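You operate a simulated robot arm through the tools that you are given. There is no shell and no other tool. Be economical: measure what you need, move in short steps, check, and stop when the job is done.

Carry out the task below with a simulated robot arm. There is one attempt and no reset: what you move stays moved.

## Task
Take the shim box on the top of bench one and put it away on the top of bench three. Shut the cupboard door thirty. Put the steel sensor on the card on the top of bench ten. Take the thick green coupon on the top of bench ten and put it away on the top of bench six. Take the white plug on the top of bench ten and put it away on the top of the sample plate. Take the jar two and leave it on top of the taped carton on the top of bench nine. Open the lid of the yellow bin, put the low cooler on the top of bench nine away in the inside of the yellow bin, then shut the lid. Open the cupboard door twenty-five, put the blue cable on the shelf of cupboard twenty-five and shut the twenty-five again. Turn the steel tester dial to 40. Put the thick blue coupon from the top of bench eight on the green glass plate three. Open the cupboard door forty-nine. Do these in any order. Set down upright: jar two.

It is judged by the outcome, as a careful person would: the job done as asked, and still so three seconds after it is handed in. It fails if anything else is knocked over, pushed out of place, dropped, spilled or broken. Lids that push on must go on centred and level and be pressed home; caps that screw on are set level and turned clockwise until they are tight.

## Robot
A 7-joint arm with a fingered hand on a trunk, on a base that drives. Base frame: it is fixed to the floor where the robot stands at the start and does not move with it; the origin is under the middle of the robot, x ahead of it, y to its left, z up; the surface under the hand at the start is at about z = 0.8. Readings come in m, rad, newtons and seconds.
With the tool pointing down near the work surface it reaches from about 0.18 to 0.64 m from the robot's upright axis, wherever it stands. Its first joint turns from -2.007 to 2.007 rad. Places, roughly: blue cable [0.5, 5.75, 0.75]; card [2.75, 6.25, 0.75]; cupboard door forty-nine [4.4, 1.2, 0.4]; cupboard door thirty [4.9, 2.5, 0.3]; cupboard door twenty-five [2.5, 2.6, 0.3]; glass plate three [3.75, 3.75, 0.75]; inside of the yellow bin [0.4, -2.6, 0.3]; jar two [2.75, 5.5, 0.75]; lid of the yellow bin [0.4, -2.6, 0.6]; low cooler [1.75, 5.5, 0.75]; shelf of cupboard twenty-five [2.5, 3, 0.4]; shim box [0.5, 0, 0.75]; steel sensor (4x4x4 cm) [2.9, 6.5, 0.8]; steel tester dial [2.8, 3, 1.1]; taped carton [2.5, 5.75, 1]; thick blue coupon [4, 3.75, 0.75]; thick green coupon [3.5, 6.25, 0.75]; top of bench six [3.9, 3, 0.8]; top of bench three [1.5, 0.9, 0.8]; top of the sample plate (35x13 cm) [1.4, 3.74, 0.82]; white plug [3.5, 6, 0.75]. Payload 3.1 kg.
The TCP is the grasp point between the finger pads, 0.022 m short of the fingertips. In the tool frame z runs along the fingers and y along their closing line. Largest opening 0.112 m; the body of the gripper starts 0.06 m behind the TCP. The gripper is a hand of 3 fingers: y runs from the thumb to the fingers, the wrist lies at [0, 0, -0.218] in the tool frame, and closing takes about 1.5 s.
Orientation is that of the tool frame in the base frame, as a unit quaternion [x, y, z, w]. With the fingers straight down and closing along the base's y, the tool's x points along the base's -x, its y along +y and its z along -z.

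## Interface
- The arm moves only by the tool move_arm. Its argument "moves" is a list of rows, each a list of 7 numbers: the shift along the base's x, y, z in m, then the turn, a rotation vector about the base's x, y, z in degrees, then the gripper command, from -1 (fully open) to 1 (shut), values between in proportion. In form: [[x, y, z, rx, ry, rz, gripper], ...]. A call has 1 to 12 rows; each row shifts and turns the commanded pose from where the row before left it. A row lasts 0.2 s, in which the tool goes at most 0.05 m and 0.15 rad; a call with a longer step from one row to the next is refused whole, and so is a gripper value outside its range. Where a pose cannot be reached the arm comes as near as it can. A force on the tool above 40 N (or 10 N above the force at the start of the call, whichever is more), or a blocked arm, ends the call early, and 0.2 s more pass. Each finger travels about 0.108 m/s and halts on what it meets, pressing with about 23 N; the grip force reading is that of the motor and also rises with nothing between the fingers. The clock runs only during rows and for 0.2 s after the last one: add rows that do not move to give the fingers time. It gives the time, the measured TCP pose, the force on the tool (base axes), the opening and the grip force at its end, in the units of the frame above (readings bear some noise), with the torque about the TCP (base axes, N m) and any sound that the robot's microphone picked up.
- Cameras (640 x 400 px; columns grow to the right, rows downward): "scene" is now at [-0.0073, 0.1474, 1.6325]; the picture's right is [0.12, -0.99, 0.00], its down [-0.84, -0.10, -0.54] and it looks along [0.53, 0.07, -0.84] (base axes); focal length 268 px, centre (320, 200). "wrist" rides on the gripper at [0.066, 0.003, -0.08] in the tool frame; the picture's right is [-0.05, 1.00, 0.00], its down [-0.77, -0.04, -0.64] and it looks along [-0.64, -0.03, 0.77] (tool axes); focal length 275 px, centre (320, 200). There is no depth. A picture from a camera that has moved, and an enlarged one, comes with that camera's place and axes in the base frame and with its lens. The place of the scene camera against the robot may be out by one fixed shift of up to 0.025 m in any direction.
- grab_frame(camera): a new picture of that camera. No time passes.
- lift_body(by): slides the trunk up (or, below 0, down) by that many m; the arm and the scene camera ride with it, the base frame stays. It gives what a move gives, with no picture.
- roll_base(legs): drives the robot by 1 to 6 legs, each [ahead, left, turn to the left] in m, m and rad, along the robot's own axes; the way and the turn of a leg run together, so that a leg with both is an arc; at most 1.5 m and 3.142 rad a leg. The arm and the cameras ride along, it lands a little off, and it stops where it bumps. It gives what a move gives.
- grasp_type(shape): the hand has 3 fingers and takes this shape, open, in about a second: jaw (thumb against the fingers, like two jaws); tri (thumb and two fingers); tip (a fingertip pinch); poke (one finger out to press); point (the index stretched); flat (the hand flat); cup (the hand cupped); fist (a fist). The gripper value then closes the fingers along that shape, each until it touches; the sizes above hold for jaw. It gives what a move gives, with no picture.
- head_to(pan, tilt): turns the head with the scene camera to pan (to the left, within 2.705 rad either way) and tilt (down, from -0.506 to 1.204), counted from straight ahead of the robot. It gives what a move gives.
- inspect(camera, box): a new picture of the part [left, top, right, bottom] of that camera's present view, enlarged. No time passes.
- close_job(): hands the job in; it is judged then, once.

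Go step by step. Nothing tells you exact positions but the pictures and the camera data: compare them with the known pose of the tool, close in by small moves and look again before you grip or let go. The budget is 556 turns and 346 pictures, counting those below and the enlarged ones. Unless the task says otherwise, let go and move clear before handing in.

The tools are called after "Request:" as name(argument=value, ...) on one line, values as JSON. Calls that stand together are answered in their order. move_arm: Moves the arm, as the interface text tells. Its arguments: {"type":"object","properties":{"moves":{"type":"array","items":{"type":"array","items":{"type":"number"}}}},"required":["moves"]} The other tools are called the same way: lift_body (by) slides the trunk up or down; grasp_type (shape) gives the hand a shape; roll_base (legs) drives the base; head_to (pan, tilt) turns the head that bears the scene camera; grab_frame (camera) takes a picture; inspect (camera, box) takes an enlarged picture of a part of a camera's view; close_job () hands the job in.

At the start:

```text
time: 0.0
tcp_pos: [0.4996, 0.0772, 1.0473]
tcp_rot: [0.0, 1.0, 0.0, 0.0]
contact_force: [-0.6, -0.7, 0.3]
torque: [-0.01, 0.0, -0.04]
width: 0.1119
gripper_force: 0.0
shape: jaw
trunk travel left (down, up): [-0.775, 0.215]
robot x, y, heading: [-0.0021, 0.001, -0.001]
head pan, tilt: [0.124, 1.005]
```

scene: 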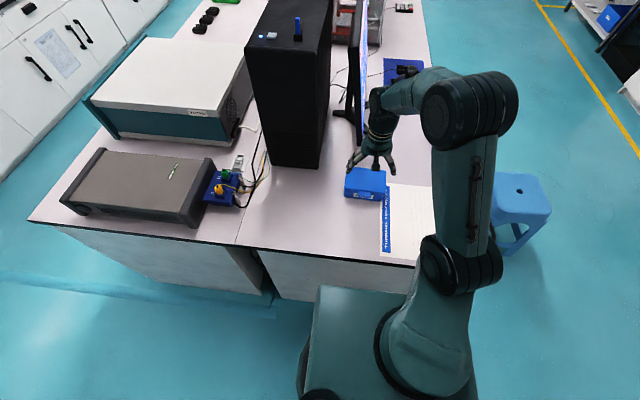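
wrist: 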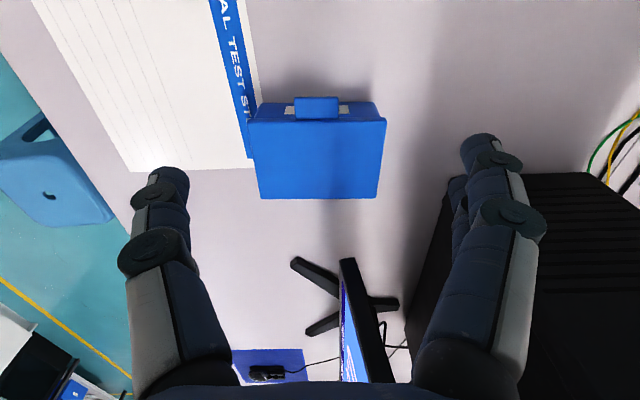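

I see the blue shim box on bench one ahead, beneath the hand. I'll enlarge both views to measure it and look around.

Request:
inspect(camera="wrist", box=[200, 60, 440, 210])

Request:
inspect(camera="scene", box=[300, 130, 460, 230])

Request:
head_to(pan=0.6, tilt=0.4)

Request:
grab_frame(camera="scene")

```text
2.67 times, centred on (320, 135) of wrist
camera zoom: at [0.4331, 0.0815, 1.1266], right [0.05, 1.0, 0.0], down [0.77, -0.04, 0.64], along [0.64, -0.03, -0.77], focal length 734 px, centre (320, 373)
```

zoom: 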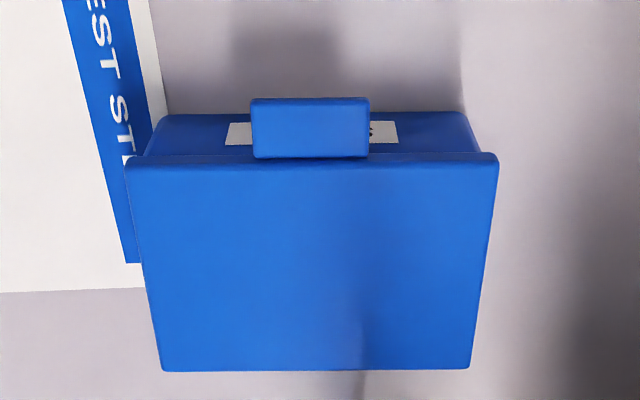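

```text
4.00 times, centred on (380, 180) of scene
camera zoom: at [-0.0073, 0.1474, 1.6325], right [0.12, -0.99, 0.0], down [-0.84, -0.1, -0.54], along [0.53, 0.07, -0.84], focal length 1074 px, centre (80, 280)
```

zoom: 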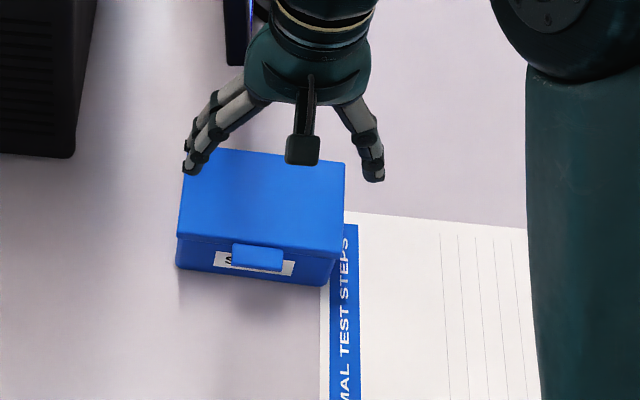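

```text
time: 1.0
tcp_pos: [0.4991, 0.077, 1.0446]
tcp_rot: [0.0, 1.0, 0.001, 0.0]
contact_force: [0.0, -0.3, -0.5]
torque: [0.02, -0.01, 0.0]
width: 0.112
gripper_force: 0.1
shape: jaw
trunk travel left (down, up): [-0.775, 0.215]
robot x, y, heading: [-0.0044, 0.0021, 0.003]
head pan, tilt: [0.6, 0.4]
```

```text
341 pictures are left
camera scene: at [0.0005, 0.1911, 1.6831], right [0.56, -0.83, 0.0], down [-0.32, -0.22, -0.92], along [0.76, 0.52, -0.39], focal length 268 px, centre (320, 200)
```

scene: 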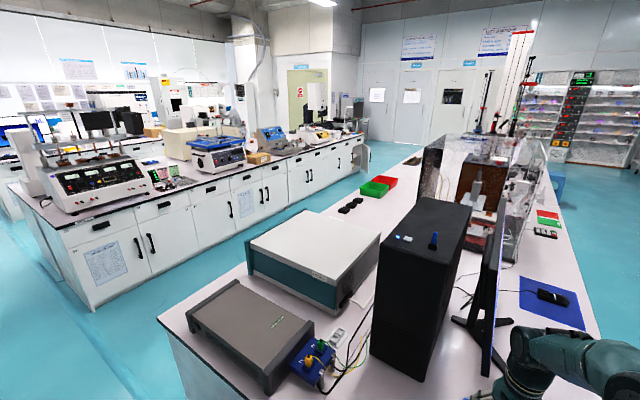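

The shim box is about 0.145 m along y and 0.105 m along x, with its top near z 0.85. I'll turn the hand so it closes along x, over the box.

Request:
move_arm(moves=[[0.01, 0, 0, 0, 0, -8.45, -1], [0.01, 0, 0, 0, 0, -8.45, -1], [0.01, 0, 0, 0, 0, -8.45, -1], [0.01, 0, 0, 0, 0, -8.45, -1], [0.01, 0, 0, 0, 0, -8.45, -1], [0.01, 0, 0, 0, 0, -8.45, -1], [0.01, 0, 0, 0, 0, -8.45, -1], [0.01, 0, 0, 0, 0, -8.45, -1], [0.01, -0.004, 0, 0, 0, -8.45, -1], [0.01, 0, 0, 0, 0, -8.45, -1], [0.006, 0, 0, 0, 0, -8.45, -1], [0, 0, 0, 0, 0, 0, -1]])

Request:
grab_frame(camera="wrist")

```text
time: 3.6
tcp_pos: [0.6058, 0.0749, 1.0451]
tcp_rot: [0.725, 0.689, 0.0, 0.001]
contact_force: [-0.4, -0.4, -0.8]
torque: [0.0, 0.0, 0.01]
width: 0.112
gripper_force: 0.1
shape: jaw
trunk travel left (down, up): [-0.775, 0.215]
robot x, y, heading: [-0.0014, 0.005, -0.001]
head pan, tilt: [0.6, 0.4]
```

```text
340 pictures are left
camera wrist: at [0.6124, 0.1408, 1.1267], right [0.99, -0.1, 0.0], down [-0.08, -0.77, 0.64], along [-0.06, -0.63, -0.77], focal length 275 px, centre (320, 200)
```

wrist: 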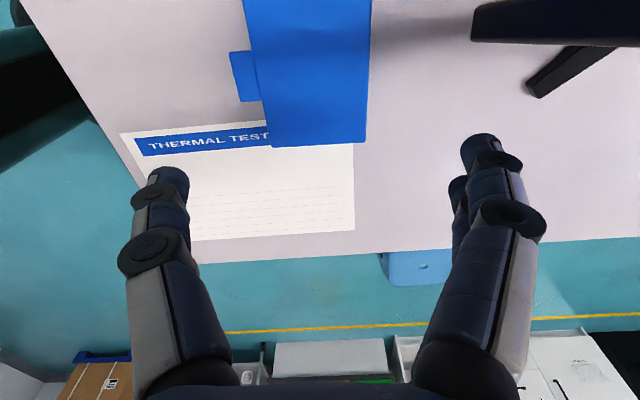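

Triangulating gives the lid top at z≈0.86, about 0.10 m wide along x, centre (0.600, 0.070). The latch sits mid-front, so I'll grip beside it at y≈0.107; lowering partway first.

Request:
move_arm(moves=[[-0.003, 0.016, -0.04, 0, 0, 1, -1], [-0.003, 0.016, -0.04, 0, 0, 0, -1], [0, 0, -0.04, 0, 0, 0, -1], [0, 0, 0, 0, 0, 0, -1]])

Request:
grab_frame(camera="wrist")

Request:
head_to(pan=0.0, tilt=0.9)

Request:
inspect(camera="scene", box=[240, 100, 400, 200])

```text
time: 4.6
tcp_pos: [0.5991, 0.1069, 0.9246]
tcp_rot: [0.718, 0.696, 0.001, 0.0]
contact_force: [0.0, 0.7, 0.7]
torque: [0.02, -0.05, 0.0]
width: 0.112
gripper_force: 0.0
shape: jaw
trunk travel left (down, up): [-0.775, 0.215]
robot x, y, heading: [-0.0048, 0.0025, -0.0]
head pan, tilt: [0.6, 0.4]
```

```text
339 pictures are left
camera wrist: at [0.6035, 0.1732, 1.0062], right [1.0, -0.08, 0.0], down [-0.06, -0.77, 0.64], along [-0.05, -0.63, -0.77], focal length 275 px, centre (320, 200)
```

wrist: 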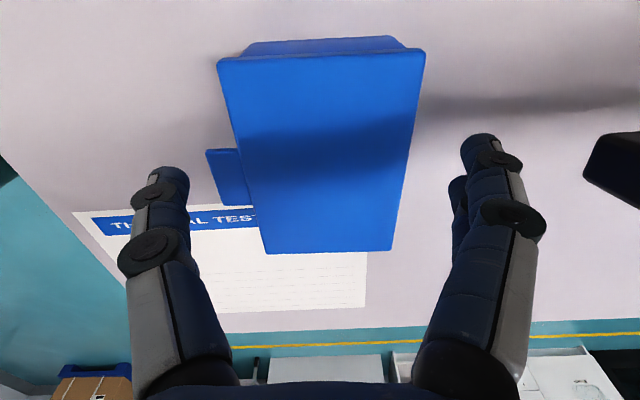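

```text
time: 5.6
tcp_pos: [0.5994, 0.1077, 0.925]
tcp_rot: [0.719, 0.695, 0.0, 0.0]
contact_force: [-0.5, 0.4, 0.3]
torque: [0.01, 0.01, 0.01]
width: 0.112
gripper_force: 0.1
shape: jaw
trunk travel left (down, up): [-0.775, 0.215]
robot x, y, heading: [0.0003, -0.0029, 0.002]
head pan, tilt: [0.0, 0.901]
```

```text
4.00 times, centred on (320, 150) of scene
camera zoom: at [-0.0005, 0.1391, 1.6402], right [0.0, -1.0, 0.0], down [-0.78, 0.0, -0.62], along [0.62, 0.0, -0.78], focal length 1074 px, centre (320, 400)
```

zoom: 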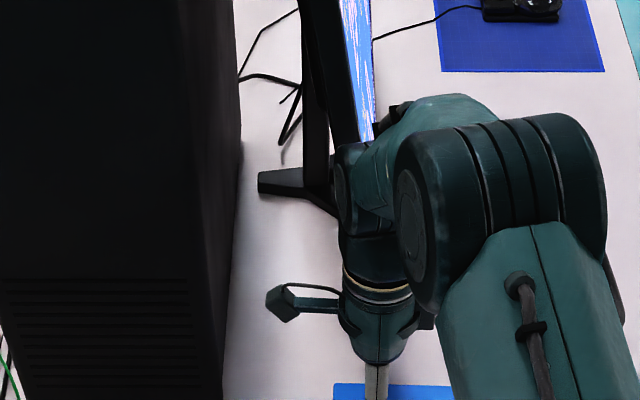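

The measurements agree (lid x 0.551–0.650 at this end, latch edge at y≈0.089). Lowering and closing.

Request:
move_arm(moves=[[0.001, 0.003, -0.03, 0, 0, 0, -1], [0, 0, -0.03, 0, 0, 0, -1], [0, 0, -0.032, 0, 0, 0, -1], [0, 0, 0, 0, 0, 0, -1], [0, 0, 0, 0, 0, 0, 0.3], [0, 0, 0, 0, 0, 0, 1], [0, 0, 0, 0, 0, 0, 1], [0, 0, 0, 0, 0, 0, 1]])

Request:
grab_frame(camera="wrist")

```text
time: 7.4
tcp_pos: [0.5978, 0.1106, 0.8376]
tcp_rot: [0.719, 0.695, 0.003, 0.001]
contact_force: [9.6, 0.0, 31.4]
torque: [-0.01, -0.72, 0.03]
width: 0.0853
gripper_force: 22.9
shape: jaw
trunk travel left (down, up): [-0.775, 0.215]
robot x, y, heading: [-0.0036, -0.0009, -0.0]
head pan, tilt: [0.0, 0.901]
```

```text
337 pictures are left
camera wrist: at [0.6027, 0.1767, 0.9187], right [1.0, -0.08, 0.01], down [-0.07, -0.77, 0.63], along [-0.05, -0.63, -0.77], focal length 275 px, centre (320, 200)
```

wrist: 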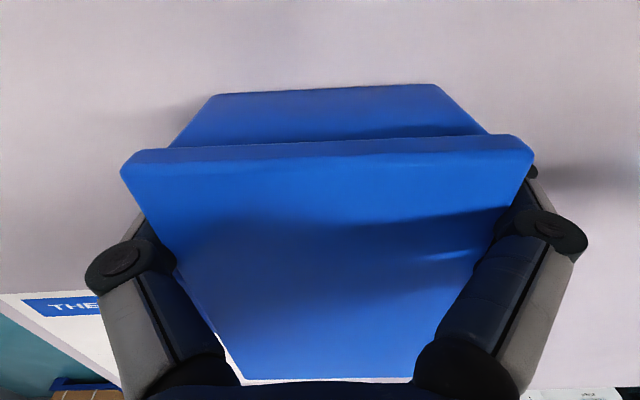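

Gripped under the lid edge (width 0.085). Lifting a little to check hold.

Request:
move_arm(moves=[[0, 0, 0.01, 0, 0, 0, 1], [0, 0, 0.02, 0, 0, 0, 1], [0, 0, 0.03, 0, 0, 0, 1], [0, 0, 0.03, 0, 0, 0, 1], [0, 0, 0, 0, 0, 0, 1]])

Request:
grab_frame(camera="wrist")

```text
time: 8.6
tcp_pos: [0.6013, 0.1091, 0.9219]
tcp_rot: [0.719, 0.695, 0.0, 0.0]
contact_force: [0.3, -0.6, -1.0]
torque: [0.07, 0.0, -0.03]
width: 0.0851
gripper_force: 23.2
shape: jaw
trunk travel left (down, up): [-0.775, 0.215]
robot x, y, heading: [-0.0005, 0.0003, 0.002]
head pan, tilt: [0.0, 0.901]
```

```text
336 pictures are left
camera wrist: at [0.6055, 0.1762, 1.0023], right [1.0, -0.08, 0.0], down [-0.06, -0.77, 0.64], along [-0.05, -0.63, -0.77], focal length 275 px, centre (320, 200)
```

wrist: 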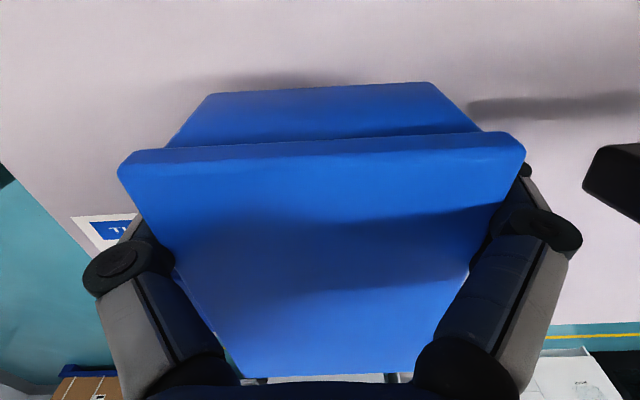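

The box is held securely. Before driving, I look left and around for the way to the aisle.

Request:
head_to(pan=1.5, tilt=0.5)

Request:
grab_frame(camera="scene")

Request:
head_to(pan=2.6, tilt=0.5)

Request:
grab_frame(camera="scene")

Request:
head_to(pan=-1.2, tilt=0.4)

Request:
grab_frame(camera="scene")

```text
time: 10.2
tcp_pos: [0.5993, 0.1095, 0.9215]
tcp_rot: [0.718, 0.696, 0.0, 0.0]
contact_force: [0.0, -1.4, -1.8]
torque: [0.08, 0.01, -0.05]
width: 0.0856
gripper_force: 23.0
shape: jaw
trunk travel left (down, up): [-0.775, 0.215]
robot x, y, heading: [0.0006, -0.0043, 0.001]
head pan, tilt: [1.499, 0.499]
```

```text
335 pictures are left
camera scene: at [-0.069, 0.2298, 1.674], right [1.0, -0.07, 0.0], down [-0.03, -0.48, -0.88], along [0.06, 0.88, -0.48], focal length 268 px, centre (320, 200)
```

scene: 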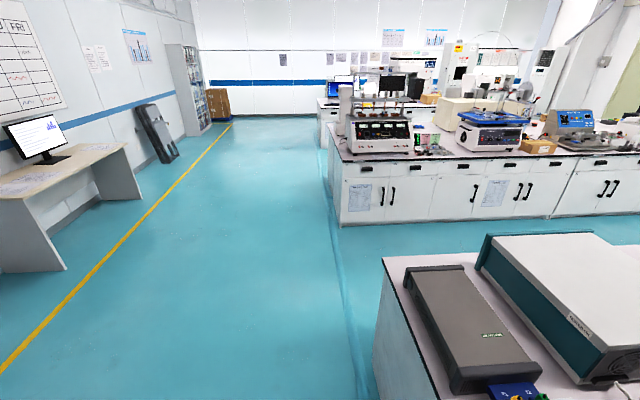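

```text
time: 11.5
tcp_pos: [0.5998, 0.11, 0.9204]
tcp_rot: [0.719, 0.695, 0.0, 0.0]
contact_force: [0.1, -1.0, -2.9]
torque: [0.07, -0.01, 0.04]
width: 0.0852
gripper_force: 23.1
shape: jaw
trunk travel left (down, up): [-0.775, 0.215]
robot x, y, heading: [0.0024, 0.0, 0.001]
head pan, tilt: [2.601, 0.499]
```

```text
334 pictures are left
camera scene: at [-0.1535, 0.186, 1.674], right [0.52, 0.86, 0.0], down [0.41, -0.25, -0.88], along [-0.75, 0.45, -0.48], focal length 268 px, centre (320, 200)
```

scene: 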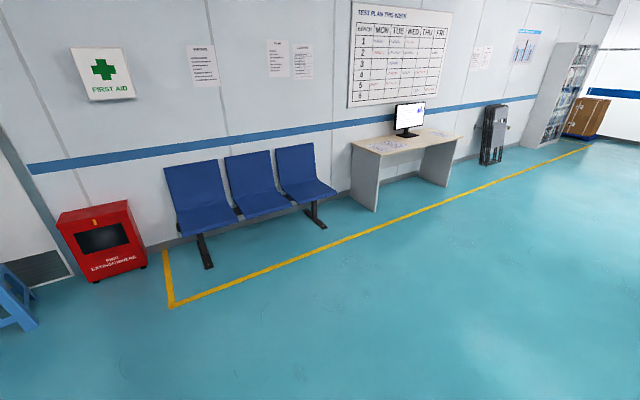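

```text
time: 14.7
tcp_pos: [0.6015, 0.1098, 0.9201]
tcp_rot: [0.718, 0.696, 0.0, 0.0]
contact_force: [0.2, 0.7, -2.8]
torque: [0.06, 0.0, -0.02]
width: 0.0853
gripper_force: 23.3
shape: jaw
trunk travel left (down, up): [-0.775, 0.215]
robot x, y, heading: [-0.0006, -0.0031, -0.004]
head pan, tilt: [-1.201, 0.4]
```

```text
333 pictures are left
camera scene: at [-0.042, 0.0526, 1.6832], right [-0.93, -0.36, 0.0], down [-0.14, 0.36, -0.92], along [0.33, -0.86, -0.39], focal length 268 px, centre (320, 200)
```

scene: 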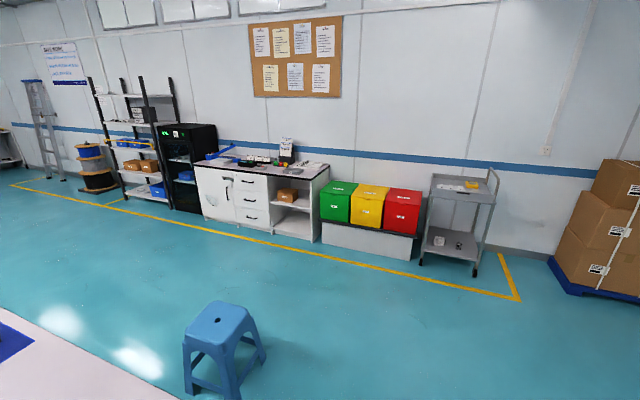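

The floor on the left is clear. Driving: back, left into the aisle, then ahead beside bench three; the trunk goes up a bit for clearance.

Request:
lift_body(by=0.1)

Request:
roll_base(legs=[[-0.6, 0, 0], [0, 1.0, 0], [0, 0.85, 0], [1.1, 0, 0], [1.0, 0, 0]])

Request:
head_to(pan=-1.0, tilt=0.8)

Request:
grab_frame(camera="scene")

```text
time: 16.0
tcp_pos: [0.6008, 0.1106, 1.0213]
tcp_rot: [0.719, 0.695, 0.0, 0.0]
contact_force: [0.3, 0.1, -1.7]
torque: [0.06, 0.0, -0.04]
width: 0.0852
gripper_force: 22.6
shape: jaw
trunk travel left (down, up): [-0.875, 0.115]
robot x, y, heading: [-0.0022, 0.0036, 0.002]
head pan, tilt: [-1.201, 0.4]
```

```text
time: 38.2
tcp_pos: [2.1618, 1.8046, 1.0216]
tcp_rot: [0.746, 0.666, 0.0, 0.0]
contact_force: [-0.1, 0.8, -1.9]
torque: [0.09, -0.03, 0.04]
width: 0.0851
gripper_force: 22.7
shape: jaw
trunk travel left (down, up): [-0.875, 0.115]
robot x, y, heading: [1.5531, 1.7416, -0.074]
head pan, tilt: [-1.201, 0.4]
```

```text
time: 39.1
tcp_pos: [2.1609, 1.8036, 1.0222]
tcp_rot: [0.745, 0.667, 0.001, 0.0]
contact_force: [0.2, -0.2, -1.6]
torque: [0.09, -0.02, -0.01]
width: 0.0855
gripper_force: 22.5
shape: jaw
trunk travel left (down, up): [-0.875, 0.115]
robot x, y, heading: [1.5548, 1.7409, -0.074]
head pan, tilt: [-1.0, 0.799]
```

```text
332 pictures are left
camera scene: at [1.5292, 1.813, 1.7481], right [-0.88, -0.47, 0.0], down [-0.34, 0.63, -0.7], along [0.33, -0.61, -0.72], focal length 268 px, centre (320, 200)
```

scene: 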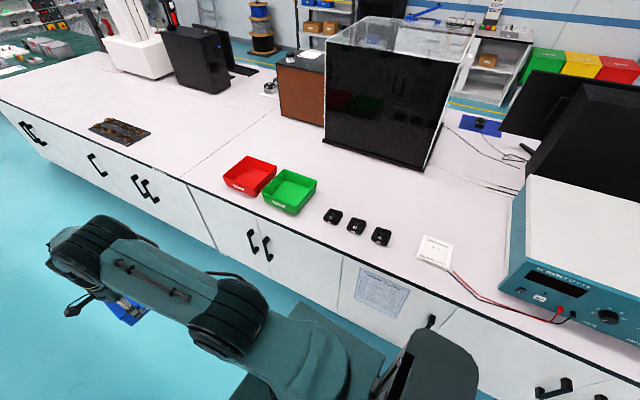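

Bench three has clear room around (1.55, 0.93), behind the black dials. Turning to face it.

Request:
roll_base(legs=[[0, 0, -1.497]])

Request:
head_to(pan=0.2, tilt=0.95)

Request:
grab_frame(camera="scene")

```text
time: 43.2
tcp_pos: [1.6586, 1.139, 1.0216]
tcp_rot: [1.0, -0.022, 0.0, 0.0]
contact_force: [-0.5, -0.1, -1.6]
torque: [0.0, -0.07, 0.01]
width: 0.0851
gripper_force: 23.3
shape: jaw
trunk travel left (down, up): [-0.875, 0.115]
robot x, y, heading: [1.5568, 1.7433, -1.581]
head pan, tilt: [-1.0, 0.799]
```

```text
time: 44.6
tcp_pos: [1.6582, 1.1394, 1.0213]
tcp_rot: [1.0, -0.022, 0.001, 0.0]
contact_force: [-0.9, 0.5, -2.9]
torque: [0.04, -0.09, -0.01]
width: 0.0854
gripper_force: 22.8
shape: jaw
trunk travel left (down, up): [-0.875, 0.115]
robot x, y, heading: [1.557, 1.7374, -1.576]
head pan, tilt: [0.201, 0.949]
```

```text
331 pictures are left
camera scene: at [1.706, 1.7134, 1.7365], right [-0.98, -0.19, 0.0], down [-0.15, 0.8, -0.58], along [0.11, -0.57, -0.81], focal length 268 px, centre (320, 200)
```

scene: 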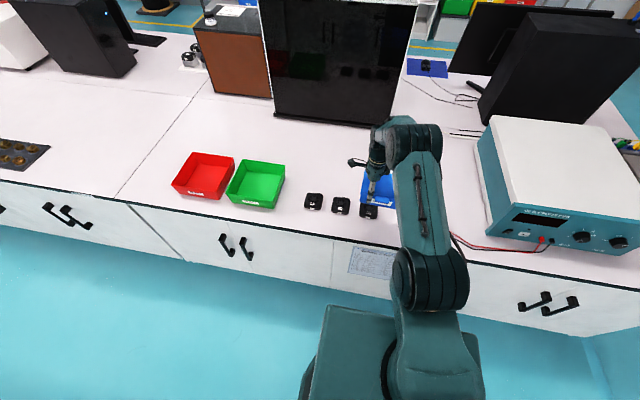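

Dials at y≈1.08, x 1.62–1.86; tank front at y≈0.5. Moving in so the box sits behind the dials.

Request:
roll_base(legs=[[0.19, -0.1, 0]])

Request:
grab_frame(camera="wrist")

Request:
grab_frame(camera="scene")

```text
time: 46.3
tcp_pos: [1.5573, 0.9434, 1.0218]
tcp_rot: [1.0, -0.022, -0.001, -0.001]
contact_force: [-0.2, 0.1, -1.7]
torque: [-0.02, -0.08, -0.03]
width: 0.0852
gripper_force: 23.1
shape: jaw
trunk travel left (down, up): [-0.875, 0.115]
robot x, y, heading: [1.4549, 1.5449, -1.58]
head pan, tilt: [0.201, 0.949]
```

```text
330 pictures are left
camera wrist: at [1.6234, 0.9388, 1.1024], right [-0.09, -1.0, 0.0], down [-0.77, 0.07, 0.64], along [-0.63, 0.06, -0.77], focal length 275 px, centre (320, 200)
```

wrist: 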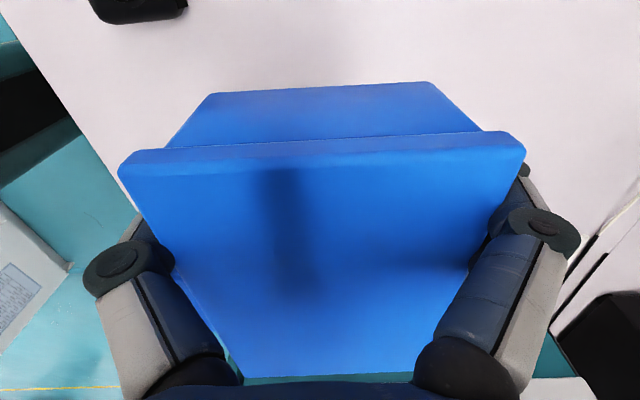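

```text
329 pictures are left
camera scene: at [1.6044, 1.5181, 1.7365], right [-0.98, -0.19, 0.0], down [-0.15, 0.8, -0.58], along [0.11, -0.57, -0.81], focal length 268 px, centre (320, 200)
```

scene: 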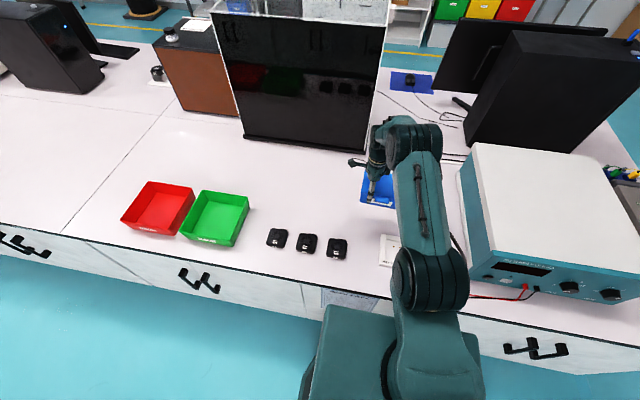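

Slight shift for clearance from the outlet, then lower until the box touches.

Request:
move_arm(moves=[[0.025, -0.02, 0, 0, 0, 0, 1], [0, 0, -0.04, 0, 0, 0, 1], [0, 0, -0.04, 0, 0, 0, 1], [0, 0, -0.04, 0, 0, 0, 1], [0, 0, -0.03, 0, 0, 0, 1], [0, 0, -0.015, 0, 0, 0, 1], [0, 0, 0, 0, 0, 0, 1]])

Request:
grab_frame(camera="wrist")

```text
time: 47.9
tcp_pos: [1.5788, 0.94, 0.8737]
tcp_rot: [1.0, -0.022, 0.0, -0.002]
contact_force: [0.6, -0.4, -2.6]
torque: [0.0, -0.06, -0.02]
width: 0.0849
gripper_force: 23.4
shape: jaw
out of reach, approached as far as the arm can: row 4, 5, 6
trunk travel left (down, up): [-0.875, 0.115]
robot x, y, heading: [1.4556, 1.5448, -1.579]
head pan, tilt: [0.201, 0.949]
```

```text
328 pictures are left
camera wrist: at [1.6444, 0.9348, 0.9547], right [-0.09, -1.0, 0.0], down [-0.77, 0.07, 0.64], along [-0.63, 0.06, -0.77], focal length 275 px, centre (320, 200)
```

wrist: 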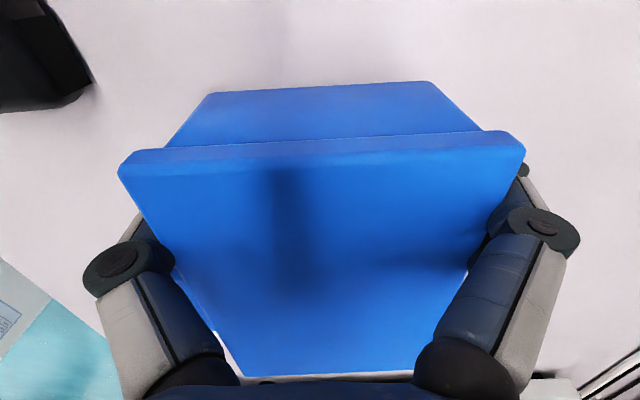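

Reach limit kept y at 0.94; I'll shift slightly in +x away from the outlet, then lower with the trunk.

Request:
move_arm(moves=[[0.03, 0.0, 0.0, 0, 0, 0, 1], [0, 0, 0, 0, 0, 0, 1]])

Request:
lift_body(by=-0.03)

Request:
inspect(camera="scene", box=[240, 100, 440, 280])

Request:
grab_frame(camera="wrist")

```text
time: 48.5
tcp_pos: [1.6072, 0.9482, 0.8734]
tcp_rot: [1.0, -0.022, 0.0, 0.0]
contact_force: [0.7, 0.5, -2.4]
torque: [0.0, -0.06, 0.0]
width: 0.0855
gripper_force: 23.2
shape: jaw
out of reach, approached as far as the arm can: row 1
trunk travel left (down, up): [-0.875, 0.115]
robot x, y, heading: [1.4541, 1.5467, -1.576]
head pan, tilt: [0.201, 0.949]
```

```text
time: 49.2
tcp_pos: [1.6091, 0.9472, 0.8436]
tcp_rot: [1.0, -0.022, 0.0, 0.0]
contact_force: [-0.2, 0.3, -1.8]
torque: [-0.01, -0.1, 0.03]
width: 0.0855
gripper_force: 22.8
shape: jaw
trunk travel left (down, up): [-0.845, 0.145]
robot x, y, heading: [1.4536, 1.5458, -1.58]
head pan, tilt: [0.201, 0.949]
```

```text
2.22 times, centred on (340, 190) of scene
camera zoom: at [1.6045, 1.5185, 1.7064], right [-0.98, -0.19, 0.0], down [-0.15, 0.8, -0.58], along [0.11, -0.57, -0.81], focal length 596 px, centre (276, 222)
```

zoom: 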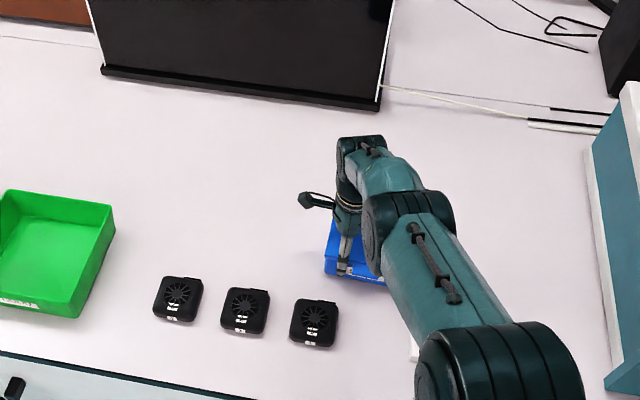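

```text
326 pictures are left
camera wrist: at [1.674, 0.9421, 0.925], right [-0.09, -1.0, 0.0], down [-0.77, 0.07, 0.64], along [-0.63, 0.06, -0.77], focal length 275 px, centre (320, 200)
```

wrist: 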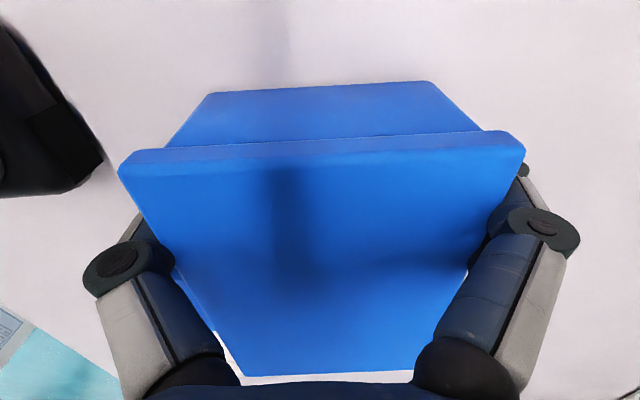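

Clear of the dials and outlet. Lowering the last few mm and releasing.

Request:
move_arm(moves=[[0, 0, -0.004, 0, 0, 0, 1], [0, 0, -0.004, 0, 0, 0, 1], [0, 0, 0, 0, 0, 0, 1]])

```text
time: 50.0
tcp_pos: [1.6071, 0.9485, 0.8411]
tcp_rot: [1.0, -0.021, 0.0, 0.0]
contact_force: [0.0, -0.8, -1.2]
torque: [-0.05, 0.06, 0.01]
width: 0.0854
gripper_force: 22.9
shape: jaw
out of reach, approached as far as the arm can: row 2
trunk travel left (down, up): [-0.845, 0.145]
robot x, y, heading: [1.4539, 1.5461, -1.583]
head pan, tilt: [0.201, 0.949]
```

Request:
lift_body(by=-0.005)

```text
time: 50.5
tcp_pos: [1.6069, 0.9507, 0.8386]
tcp_rot: [1.0, -0.022, 0.0, 0.004]
contact_force: [1.1, 1.2, 18.6]
torque: [-1.05, 0.09, -0.01]
width: 0.0851
gripper_force: 22.9
shape: jaw
trunk travel left (down, up): [-0.84, 0.15]
robot x, y, heading: [1.4515, 1.5466, -1.58]
head pan, tilt: [0.201, 0.949]
```

Contact reached (18 N up). Opening and rising.

Request:
move_arm(moves=[[0, 0, 0, 0, 0, 0, 0.3], [0, 0, 0, 0, 0, 0, -0.4], [0, 0, 0, 0, 0, 0, -1], [0, 0, 0, 0, 0, 0, -1], [0, 0, 0, 0, 0, 0, -1]])

Request:
lift_body(by=0.13)

Request:
grab_frame(camera="wrist")

```text
time: 51.8
tcp_pos: [1.6063, 0.9512, 0.8394]
tcp_rot: [1.0, -0.022, 0.001, 0.004]
contact_force: [3.1, -4.5, 36.6]
torque: [-0.32, 0.12, 0.01]
width: 0.111
gripper_force: 0.1
shape: jaw
trunk travel left (down, up): [-0.84, 0.15]
robot x, y, heading: [1.454, 1.548, -1.578]
head pan, tilt: [0.201, 0.949]
```

```text
time: 53.3
tcp_pos: [1.6067, 0.9486, 0.9657]
tcp_rot: [1.0, -0.022, 0.0, 0.0]
contact_force: [0.6, -0.4, 0.1]
torque: [0.02, 0.01, -0.03]
width: 0.1122
gripper_force: 0.1
shape: jaw
trunk travel left (down, up): [-0.97, 0.02]
robot x, y, heading: [1.4537, 1.5472, -1.581]
head pan, tilt: [0.201, 0.949]
```

```text
325 pictures are left
camera wrist: at [1.6731, 0.9433, 1.0467], right [-0.09, -1.0, 0.0], down [-0.77, 0.07, 0.64], along [-0.63, 0.06, -0.77], focal length 275 px, centre (320, 200)
```

wrist: 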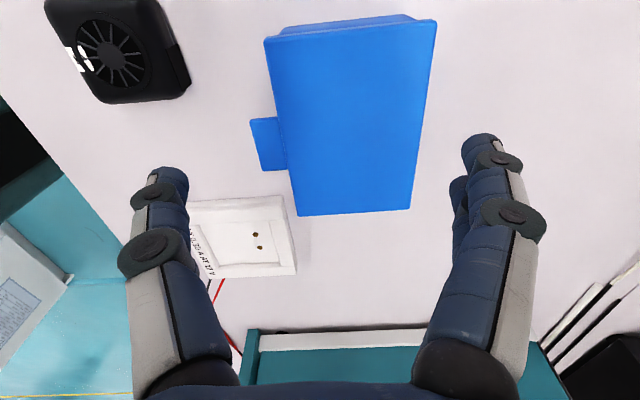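

The shim box is placed and clear. Next, retreat to the aisle and drive toward doors forty-nine and thirty.

Request:
roll_base(legs=[[-0.36, 0, 0], [0, 0, 1.58], [1.4, 0, 0]])

Request:
head_to(pan=0.1, tilt=0.5)

Request:
grab_frame(camera="scene")

Request:
head_to(pan=-0.8, tilt=0.6)

Request:
grab_frame(camera="scene")

Request:
head_to(pan=1.5, tilt=0.5)

Request:
grab_frame(camera="scene")

```text
time: 65.9
tcp_pos: [3.4295, 1.9901, 0.9648]
tcp_rot: [0.735, 0.678, 0.0, 0.0]
contact_force: [0.3, 0.6, -0.2]
torque: [0.01, -0.04, 0.0]
width: 0.1121
gripper_force: 0.0
shape: jaw
trunk travel left (down, up): [-0.97, 0.02]
robot x, y, heading: [2.8274, 1.8613, -0.048]
head pan, tilt: [0.201, 0.949]
```

```text
time: 66.8
tcp_pos: [3.4283, 1.99, 0.965]
tcp_rot: [0.735, 0.678, 0.0, -0.001]
contact_force: [-0.1, -0.3, 0.4]
torque: [0.0, -0.02, 0.01]
width: 0.1119
gripper_force: 0.1
shape: jaw
trunk travel left (down, up): [-0.97, 0.02]
robot x, y, heading: [2.8263, 1.8669, -0.047]
head pan, tilt: [0.099, 0.499]
```

```text
324 pictures are left
camera scene: at [2.8499, 2.0058, 1.8689], right [0.05, -1.0, 0.0], down [-0.48, -0.02, -0.88], along [0.88, 0.05, -0.48], focal length 268 px, centre (320, 200)
```

scene: 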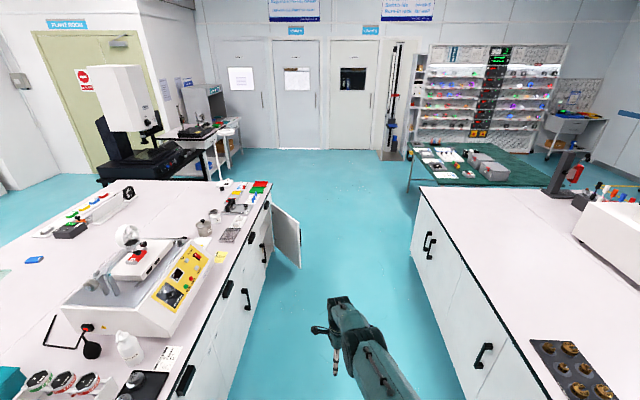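

```text
time: 68.0
tcp_pos: [3.4297, 1.9905, 0.9651]
tcp_rot: [0.736, 0.677, 0.0, 0.0]
contact_force: [0.5, -0.3, 0.4]
torque: [-0.01, 0.0, 0.0]
width: 0.112
gripper_force: 0.1
shape: jaw
trunk travel left (down, up): [-0.97, 0.02]
robot x, y, heading: [2.8246, 1.8566, -0.051]
head pan, tilt: [-0.799, 0.6]
```

```text
323 pictures are left
camera scene: at [2.8178, 1.9349, 1.8599], right [-0.75, -0.66, 0.0], down [-0.37, 0.42, -0.83], along [0.55, -0.62, -0.56], focal length 268 px, centre (320, 200)
```

scene: 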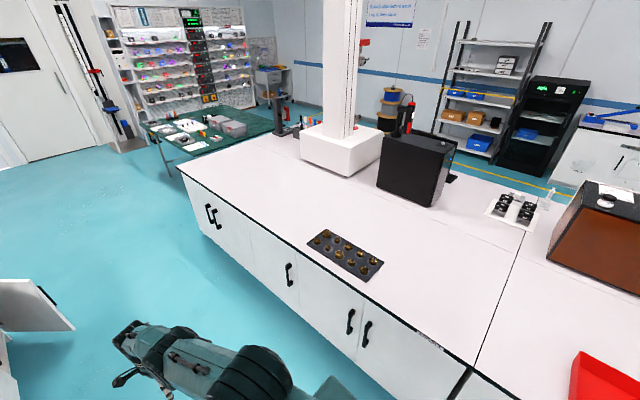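

```text
time: 70.1
tcp_pos: [3.43, 1.9904, 0.9655]
tcp_rot: [0.735, 0.678, 0.0, 0.0]
contact_force: [1.1, -0.2, 0.2]
torque: [0.01, 0.02, 0.01]
width: 0.112
gripper_force: 0.0
shape: jaw
trunk travel left (down, up): [-0.97, 0.02]
robot x, y, heading: [2.8312, 1.8625, -0.047]
head pan, tilt: [1.499, 0.499]
```

```text
322 pictures are left
camera scene: at [2.7702, 2.0914, 1.869], right [0.99, -0.12, 0.0], down [-0.06, -0.48, -0.88], along [0.11, 0.87, -0.48], focal length 268 px, centre (320, 200)
```

scene: 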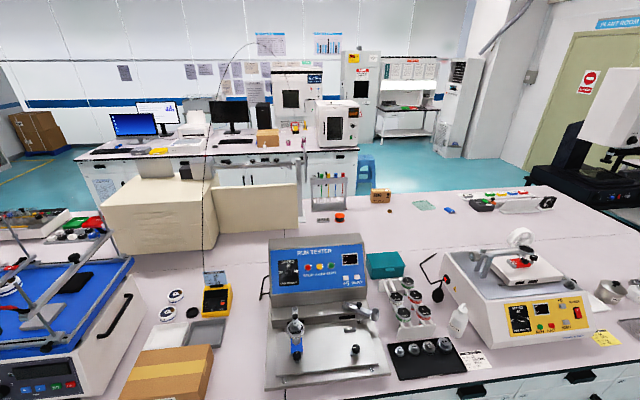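

Door thirty stands half open (hinge near x≈4.83, free edge near (4.55, 2.26)); door forty-nine is opposite with its handle near (4.55, 1.2, 0.57). I drive up to door thirty and face it.

Request:
roll_base(legs=[[1.0, -0.05, 0.05], [0.8, -0.13, 0], [0, 0, 1.57]])

Request:
head_to(pan=0.0, tilt=0.9)

Request:
grab_frame(camera="scene")

```text
time: 83.0
tcp_pos: [4.4653, 2.2791, 0.9644]
tcp_rot: [0.023, 1.0, -0.001, 0.0]
contact_force: [0.8, 0.4, -0.5]
torque: [0.0, 0.0, 0.03]
width: 0.1121
gripper_force: 0.0
shape: jaw
trunk travel left (down, up): [-0.97, 0.02]
robot x, y, heading: [4.617, 1.6849, 1.555]
head pan, tilt: [1.499, 0.499]
```

```text
time: 84.5
tcp_pos: [4.4661, 2.2807, 0.9662]
tcp_rot: [0.023, 1.0, 0.0, 0.0]
contact_force: [-0.1, 0.5, 0.8]
torque: [-0.01, -0.05, 0.03]
width: 0.1117
gripper_force: 0.0
shape: jaw
trunk travel left (down, up): [-0.97, 0.02]
robot x, y, heading: [4.6176, 1.6856, 1.561]
head pan, tilt: [0.0, 0.901]
```

```text
321 pictures are left
camera scene: at [4.4488, 1.6864, 1.8351], right [1.0, -0.01, 0.0], down [-0.01, -0.78, -0.62], along [0.01, 0.62, -0.78], focal length 268 px, centre (320, 200)
```

scene: 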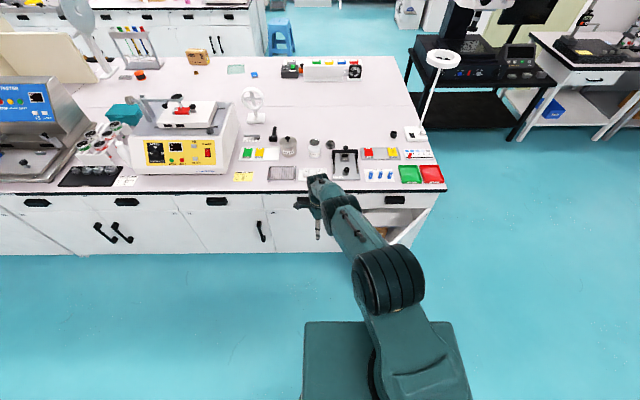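

Request:
inspect(camera="scene", box=[330, 160, 470, 260])

Request:
grab_frame(camera="wrist")

```text
4.00 times, centred on (400, 210) of scene
camera zoom: at [4.4488, 1.6864, 1.8351], right [1.0, -0.01, 0.0], down [-0.01, -0.78, -0.62], along [0.01, 0.62, -0.78], focal length 1074 px, centre (0, 160)
```

zoom: 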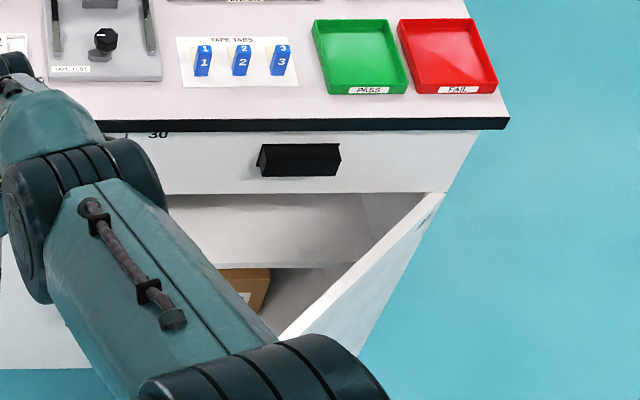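

```text
319 pictures are left
camera wrist: at [4.3997, 2.2861, 1.0467], right [0.09, 1.0, 0.0], down [0.77, -0.07, 0.64], along [0.63, -0.06, -0.77], focal length 275 px, centre (320, 200)
```

wrist: 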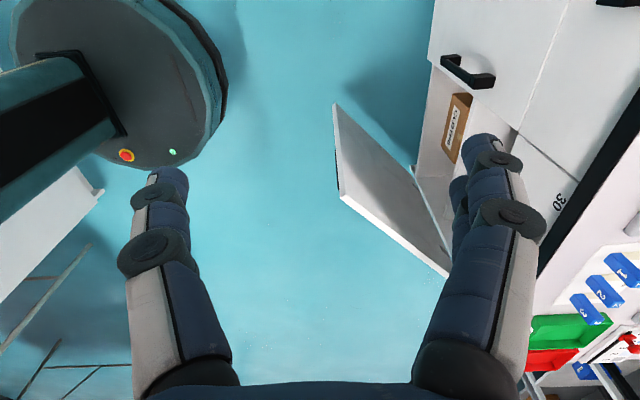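

Now I see it: door thirty hinged at about (4.98, 2.55), free edge about (4.72, 2.29), top z≈0.64. I'll back off and swing the hand to point forward, camera on top.

Request:
roll_base(legs=[[-0.12, 0, 0.015]])

Request:
move_arm(moves=[[0.015, -0.01, 0, 0, 0, -8.3, -1], [0.015, -0.01, 0, 0, 0, -8.3, -1], [0.015, -0.01, 0, 0, 0, -8.3, -1], [0.015, -0.01, 0, 0, 0, -8.3, -1], [0.015, -0.01, 0, 0, 0, -8.3, -1], [0.015, -0.01, 0, 0, 0, -8.3, -1], [0.015, -0.01, 0, 0, 0, -8.3, -1], [0.015, -0.01, 0, 0, 0, -8.3, -1], [0.015, -0.01, 0, 0, 0, -8.3, -1], [0.015, -0.01, 0, 0, 0, -8.3, -1], [0, 0, 0, 0, 0, -5, -1]])

```text
time: 85.8
tcp_pos: [4.4564, 2.1596, 0.9652]
tcp_rot: [0.017, 1.0, -0.001, 0.0]
contact_force: [-0.9, -0.5, 0.2]
torque: [-0.02, 0.03, 0.01]
width: 0.1121
gripper_force: 0.0
shape: jaw
trunk travel left (down, up): [-0.97, 0.02]
robot x, y, heading: [4.6194, 1.563, 1.569]
head pan, tilt: [0.0, 0.901]
```

```text
time: 88.2
tcp_pos: [4.607, 2.0572, 0.9654]
tcp_rot: [0.707, 0.707, 0.0, 0.0]
contact_force: [0.3, 0.8, -0.7]
torque: [-0.01, -0.03, 0.02]
width: 0.112
gripper_force: 0.0
shape: jaw
trunk travel left (down, up): [-0.97, 0.02]
robot x, y, heading: [4.6191, 1.5612, 1.574]
head pan, tilt: [0.0, 0.901]
```

Yaw worked. Now pitch the fingers forward, and close them.

Request:
move_arm(moves=[[0, 0.005, 0, 8.4, 0, 0, 1], [0, 0.005, 0, 8.4, 0, 0, 1], [0, 0.005, 0, 8.4, 0, 0, 1], [0, 0.005, 0, 8.4, 0, 0, 1], [0, 0.005, 0, 8.4, 0, 0, 1], [0, 0.005, 0, 8.4, 0, 0, 1], [0, 0.005, 0, 8.4, 0, 0, 1], [0, 0.005, 0, 8.4, 0, 0, 1], [0, 0.005, 0, 8.4, 0, 0, 1], [0, 0.005, 0, 8.4, 0, 0, 1], [0, 0, 0, 6, 0, 0, 1]])

Request:
grab_frame(camera="wrist")

```text
time: 90.6
tcp_pos: [4.6078, 2.1072, 0.9658]
tcp_rot: [0.499, 0.501, 0.5, -0.5]
contact_force: [-0.2, -0.1, 0.5]
torque: [0.02, 0.02, 0.0]
width: 0.0
gripper_force: 22.6
shape: jaw
trunk travel left (down, up): [-0.97, 0.02]
robot x, y, heading: [4.6187, 1.5625, 1.573]
head pan, tilt: [0.0, 0.901]
```

```text
318 pictures are left
camera wrist: at [4.6108, 2.0274, 1.0321], right [1.0, 0.0, -0.05], down [-0.03, -0.64, -0.77], along [-0.03, 0.77, -0.63], focal length 275 px, centre (320, 200)
```

wrist: 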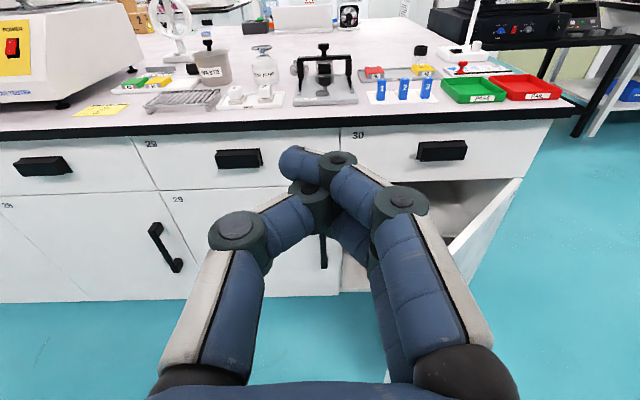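

Door numbers are visible (28, 29, 30). Lower the trunk to hand height ≈0.40 and strafe right in front of the door's outer face.

Request:
roll_base(legs=[[0, -0.19, 0]])

Request:
lift_body(by=-0.55)

Request:
grab_frame(camera="wrist")

Request:
grab_frame(camera="scene")

```text
time: 92.1
tcp_pos: [4.7984, 2.1077, 0.9648]
tcp_rot: [0.499, 0.501, 0.5, -0.5]
contact_force: [0.2, 0.4, 0.6]
torque: [0.01, -0.01, -0.01]
width: 0.0
gripper_force: 22.5
shape: jaw
trunk travel left (down, up): [-0.97, 0.02]
robot x, y, heading: [4.8095, 1.5613, 1.575]
head pan, tilt: [0.0, 0.901]
```

```text
refused: -0.55 is not a number from -0.4 to 0.4
```

```text
317 pictures are left
camera wrist: at [4.8009, 2.0284, 1.0321], right [1.0, 0.0, -0.04], down [-0.03, -0.64, -0.77], along [-0.03, 0.77, -0.64], focal length 275 px, centre (320, 200)
```

wrist: 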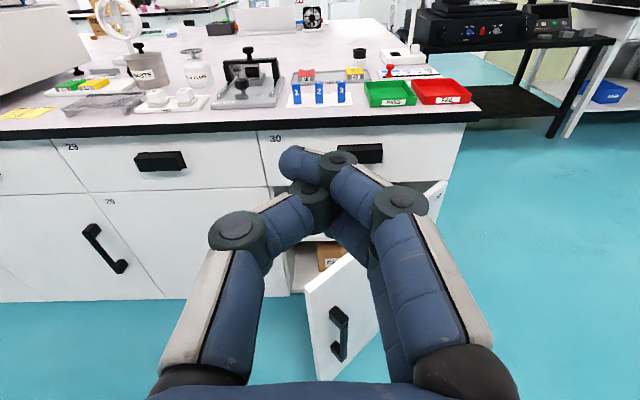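

```text
316 pictures are left
camera scene: at [4.6388, 1.5651, 1.8351], right [1.0, 0.0, 0.0], down [0.0, -0.78, -0.62], along [0.0, 0.62, -0.78], focal length 268 px, centre (320, 200)
```

scene: 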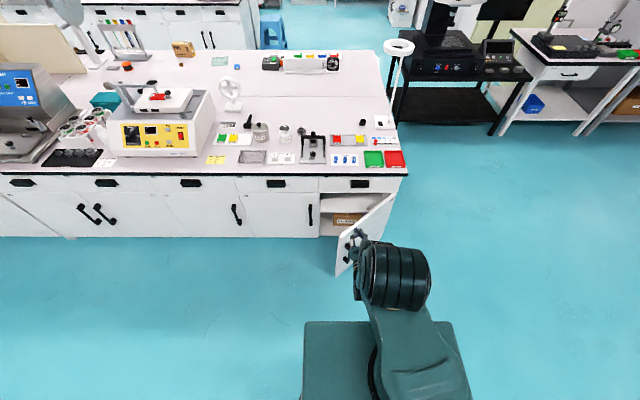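

Handle is at z≈0.40, door top ≈0.61. I'll push the door face above the handle at z≈0.56, x≈4.84.

Request:
lift_body(by=-0.4)

Request:
roll_base(legs=[[0, -0.03, 0], [0.22, 0, 0]])

Request:
grab_frame(camera="wrist")

```text
time: 96.0
tcp_pos: [4.7985, 2.1091, 0.5649]
tcp_rot: [0.499, 0.501, 0.499, -0.5]
contact_force: [-0.8, -0.3, -0.5]
torque: [-0.02, 0.01, 0.01]
width: 0.0
gripper_force: 23.0
shape: jaw
trunk travel left (down, up): [-0.57, 0.42]
robot x, y, heading: [4.8101, 1.5631, 1.572]
head pan, tilt: [0.0, 0.901]
```

```text
time: 98.1
tcp_pos: [4.8305, 2.3241, 0.5648]
tcp_rot: [0.5, 0.501, 0.5, -0.499]
contact_force: [-0.6, -0.1, -0.2]
torque: [-0.01, 0.0, 0.0]
width: 0.0
gripper_force: 23.3
shape: jaw
trunk travel left (down, up): [-0.57, 0.42]
robot x, y, heading: [4.8417, 1.7742, 1.567]
head pan, tilt: [0.0, 0.901]
```

```text
315 pictures are left
camera wrist: at [4.8335, 2.2434, 0.6317], right [1.0, 0.0, -0.04], down [-0.04, -0.64, -0.77], along [-0.03, 0.77, -0.64], focal length 275 px, centre (320, 200)
```

wrist: 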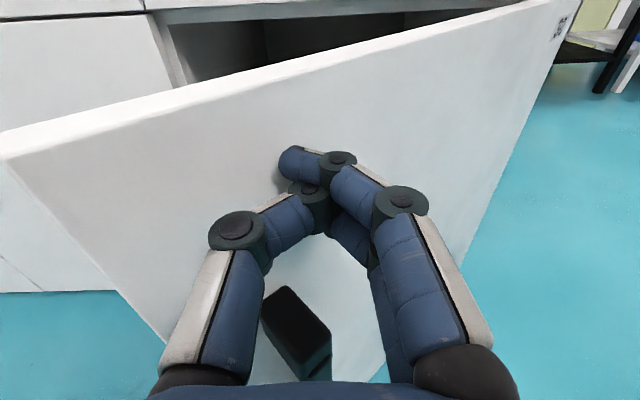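

In contact position. Pushing forward with the arm.

Request:
move_arm(moves=[[0, 0.02, 0, 0, 0, 0, 1], [0, 0.02, 0, 0, 0, 0, 1], [0, 0.02, 0, 0, 0, 0, 1], [0, 0.02, 0, 0, 0, 0, 1], [0, 0.02, 0, 0, 0, 0, 1], [0, 0.02, 0, 0, 0, 0, 1]])

Request:
grab_frame(camera="wrist")

```text
time: 99.5
tcp_pos: [4.8312, 2.4206, 0.5863]
tcp_rot: [0.501, 0.499, 0.501, -0.499]
contact_force: [-0.5, 0.1, -0.8]
torque: [-0.01, 0.0, -0.02]
width: 0.0
gripper_force: 23.1
shape: jaw
out of reach, approached as far as the arm can: row 4, 5, 6
trunk travel left (down, up): [-0.57, 0.42]
robot x, y, heading: [4.8379, 1.78, 1.569]
head pan, tilt: [0.0, 0.901]
```

```text
314 pictures are left
camera wrist: at [4.8336, 2.341, 0.6532], right [1.0, 0.0, -0.04], down [-0.04, -0.64, -0.77], along [-0.03, 0.77, -0.64], focal length 275 px, centre (320, 200)
```

wrist: 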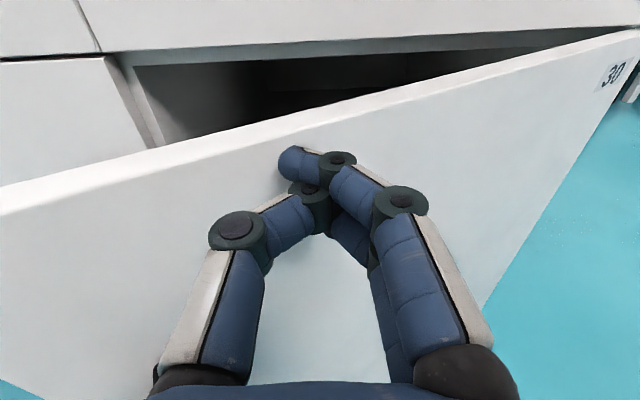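

The door is swinging shut; arm at reach limit, so I push on with the base.

Request:
roll_base(legs=[[0.09, 0, 0]])

Request:
grab_frame(camera="wrist")

```text
time: 100.6
tcp_pos: [4.8308, 2.5119, 0.5857]
tcp_rot: [0.5, 0.5, 0.5, -0.499]
contact_force: [-0.3, -0.1, 0.1]
torque: [0.01, -0.02, -0.02]
width: 0.0001
gripper_force: 22.8
shape: jaw
trunk travel left (down, up): [-0.57, 0.42]
robot x, y, heading: [4.8394, 1.8704, 1.567]
head pan, tilt: [0.0, 0.901]
```

```text
313 pictures are left
camera wrist: at [4.8329, 2.4317, 0.6523], right [1.0, 0.0, -0.04], down [-0.04, -0.64, -0.77], along [-0.03, 0.77, -0.64], focal length 275 px, centre (320, 200)
```

wrist: 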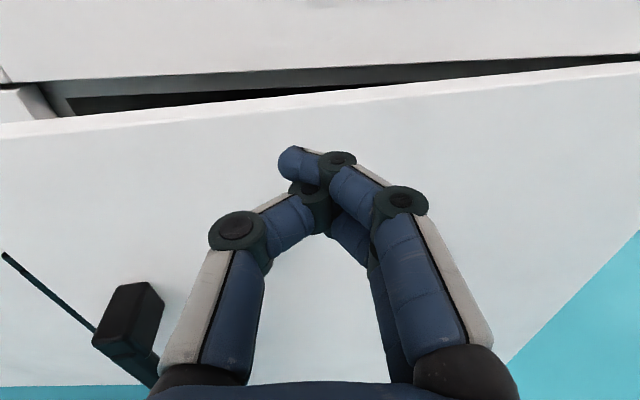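

Request:
roll_base(legs=[[0.03, 0, 0]])

Request:
grab_frame(camera="wrist")

```text
time: 101.4
tcp_pos: [4.8295, 2.5411, 0.5852]
tcp_rot: [0.5, 0.501, 0.5, -0.5]
contact_force: [0.1, 0.6, 0.2]
torque: [0.01, -0.03, 0.01]
width: 0.0
gripper_force: 22.5
shape: jaw
trunk travel left (down, up): [-0.57, 0.42]
robot x, y, heading: [4.837, 1.8974, 1.575]
head pan, tilt: [0.0, 0.901]
```

```text
312 pictures are left
camera wrist: at [4.8326, 2.4616, 0.6522], right [1.0, 0.0, -0.04], down [-0.03, -0.64, -0.77], along [-0.03, 0.77, -0.64], focal length 275 px, centre (320, 200)
```

wrist: 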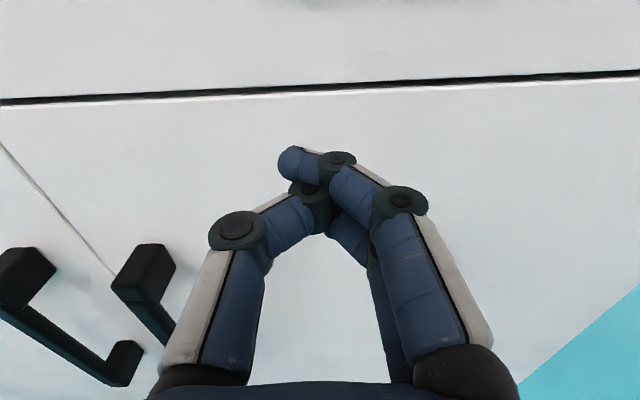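

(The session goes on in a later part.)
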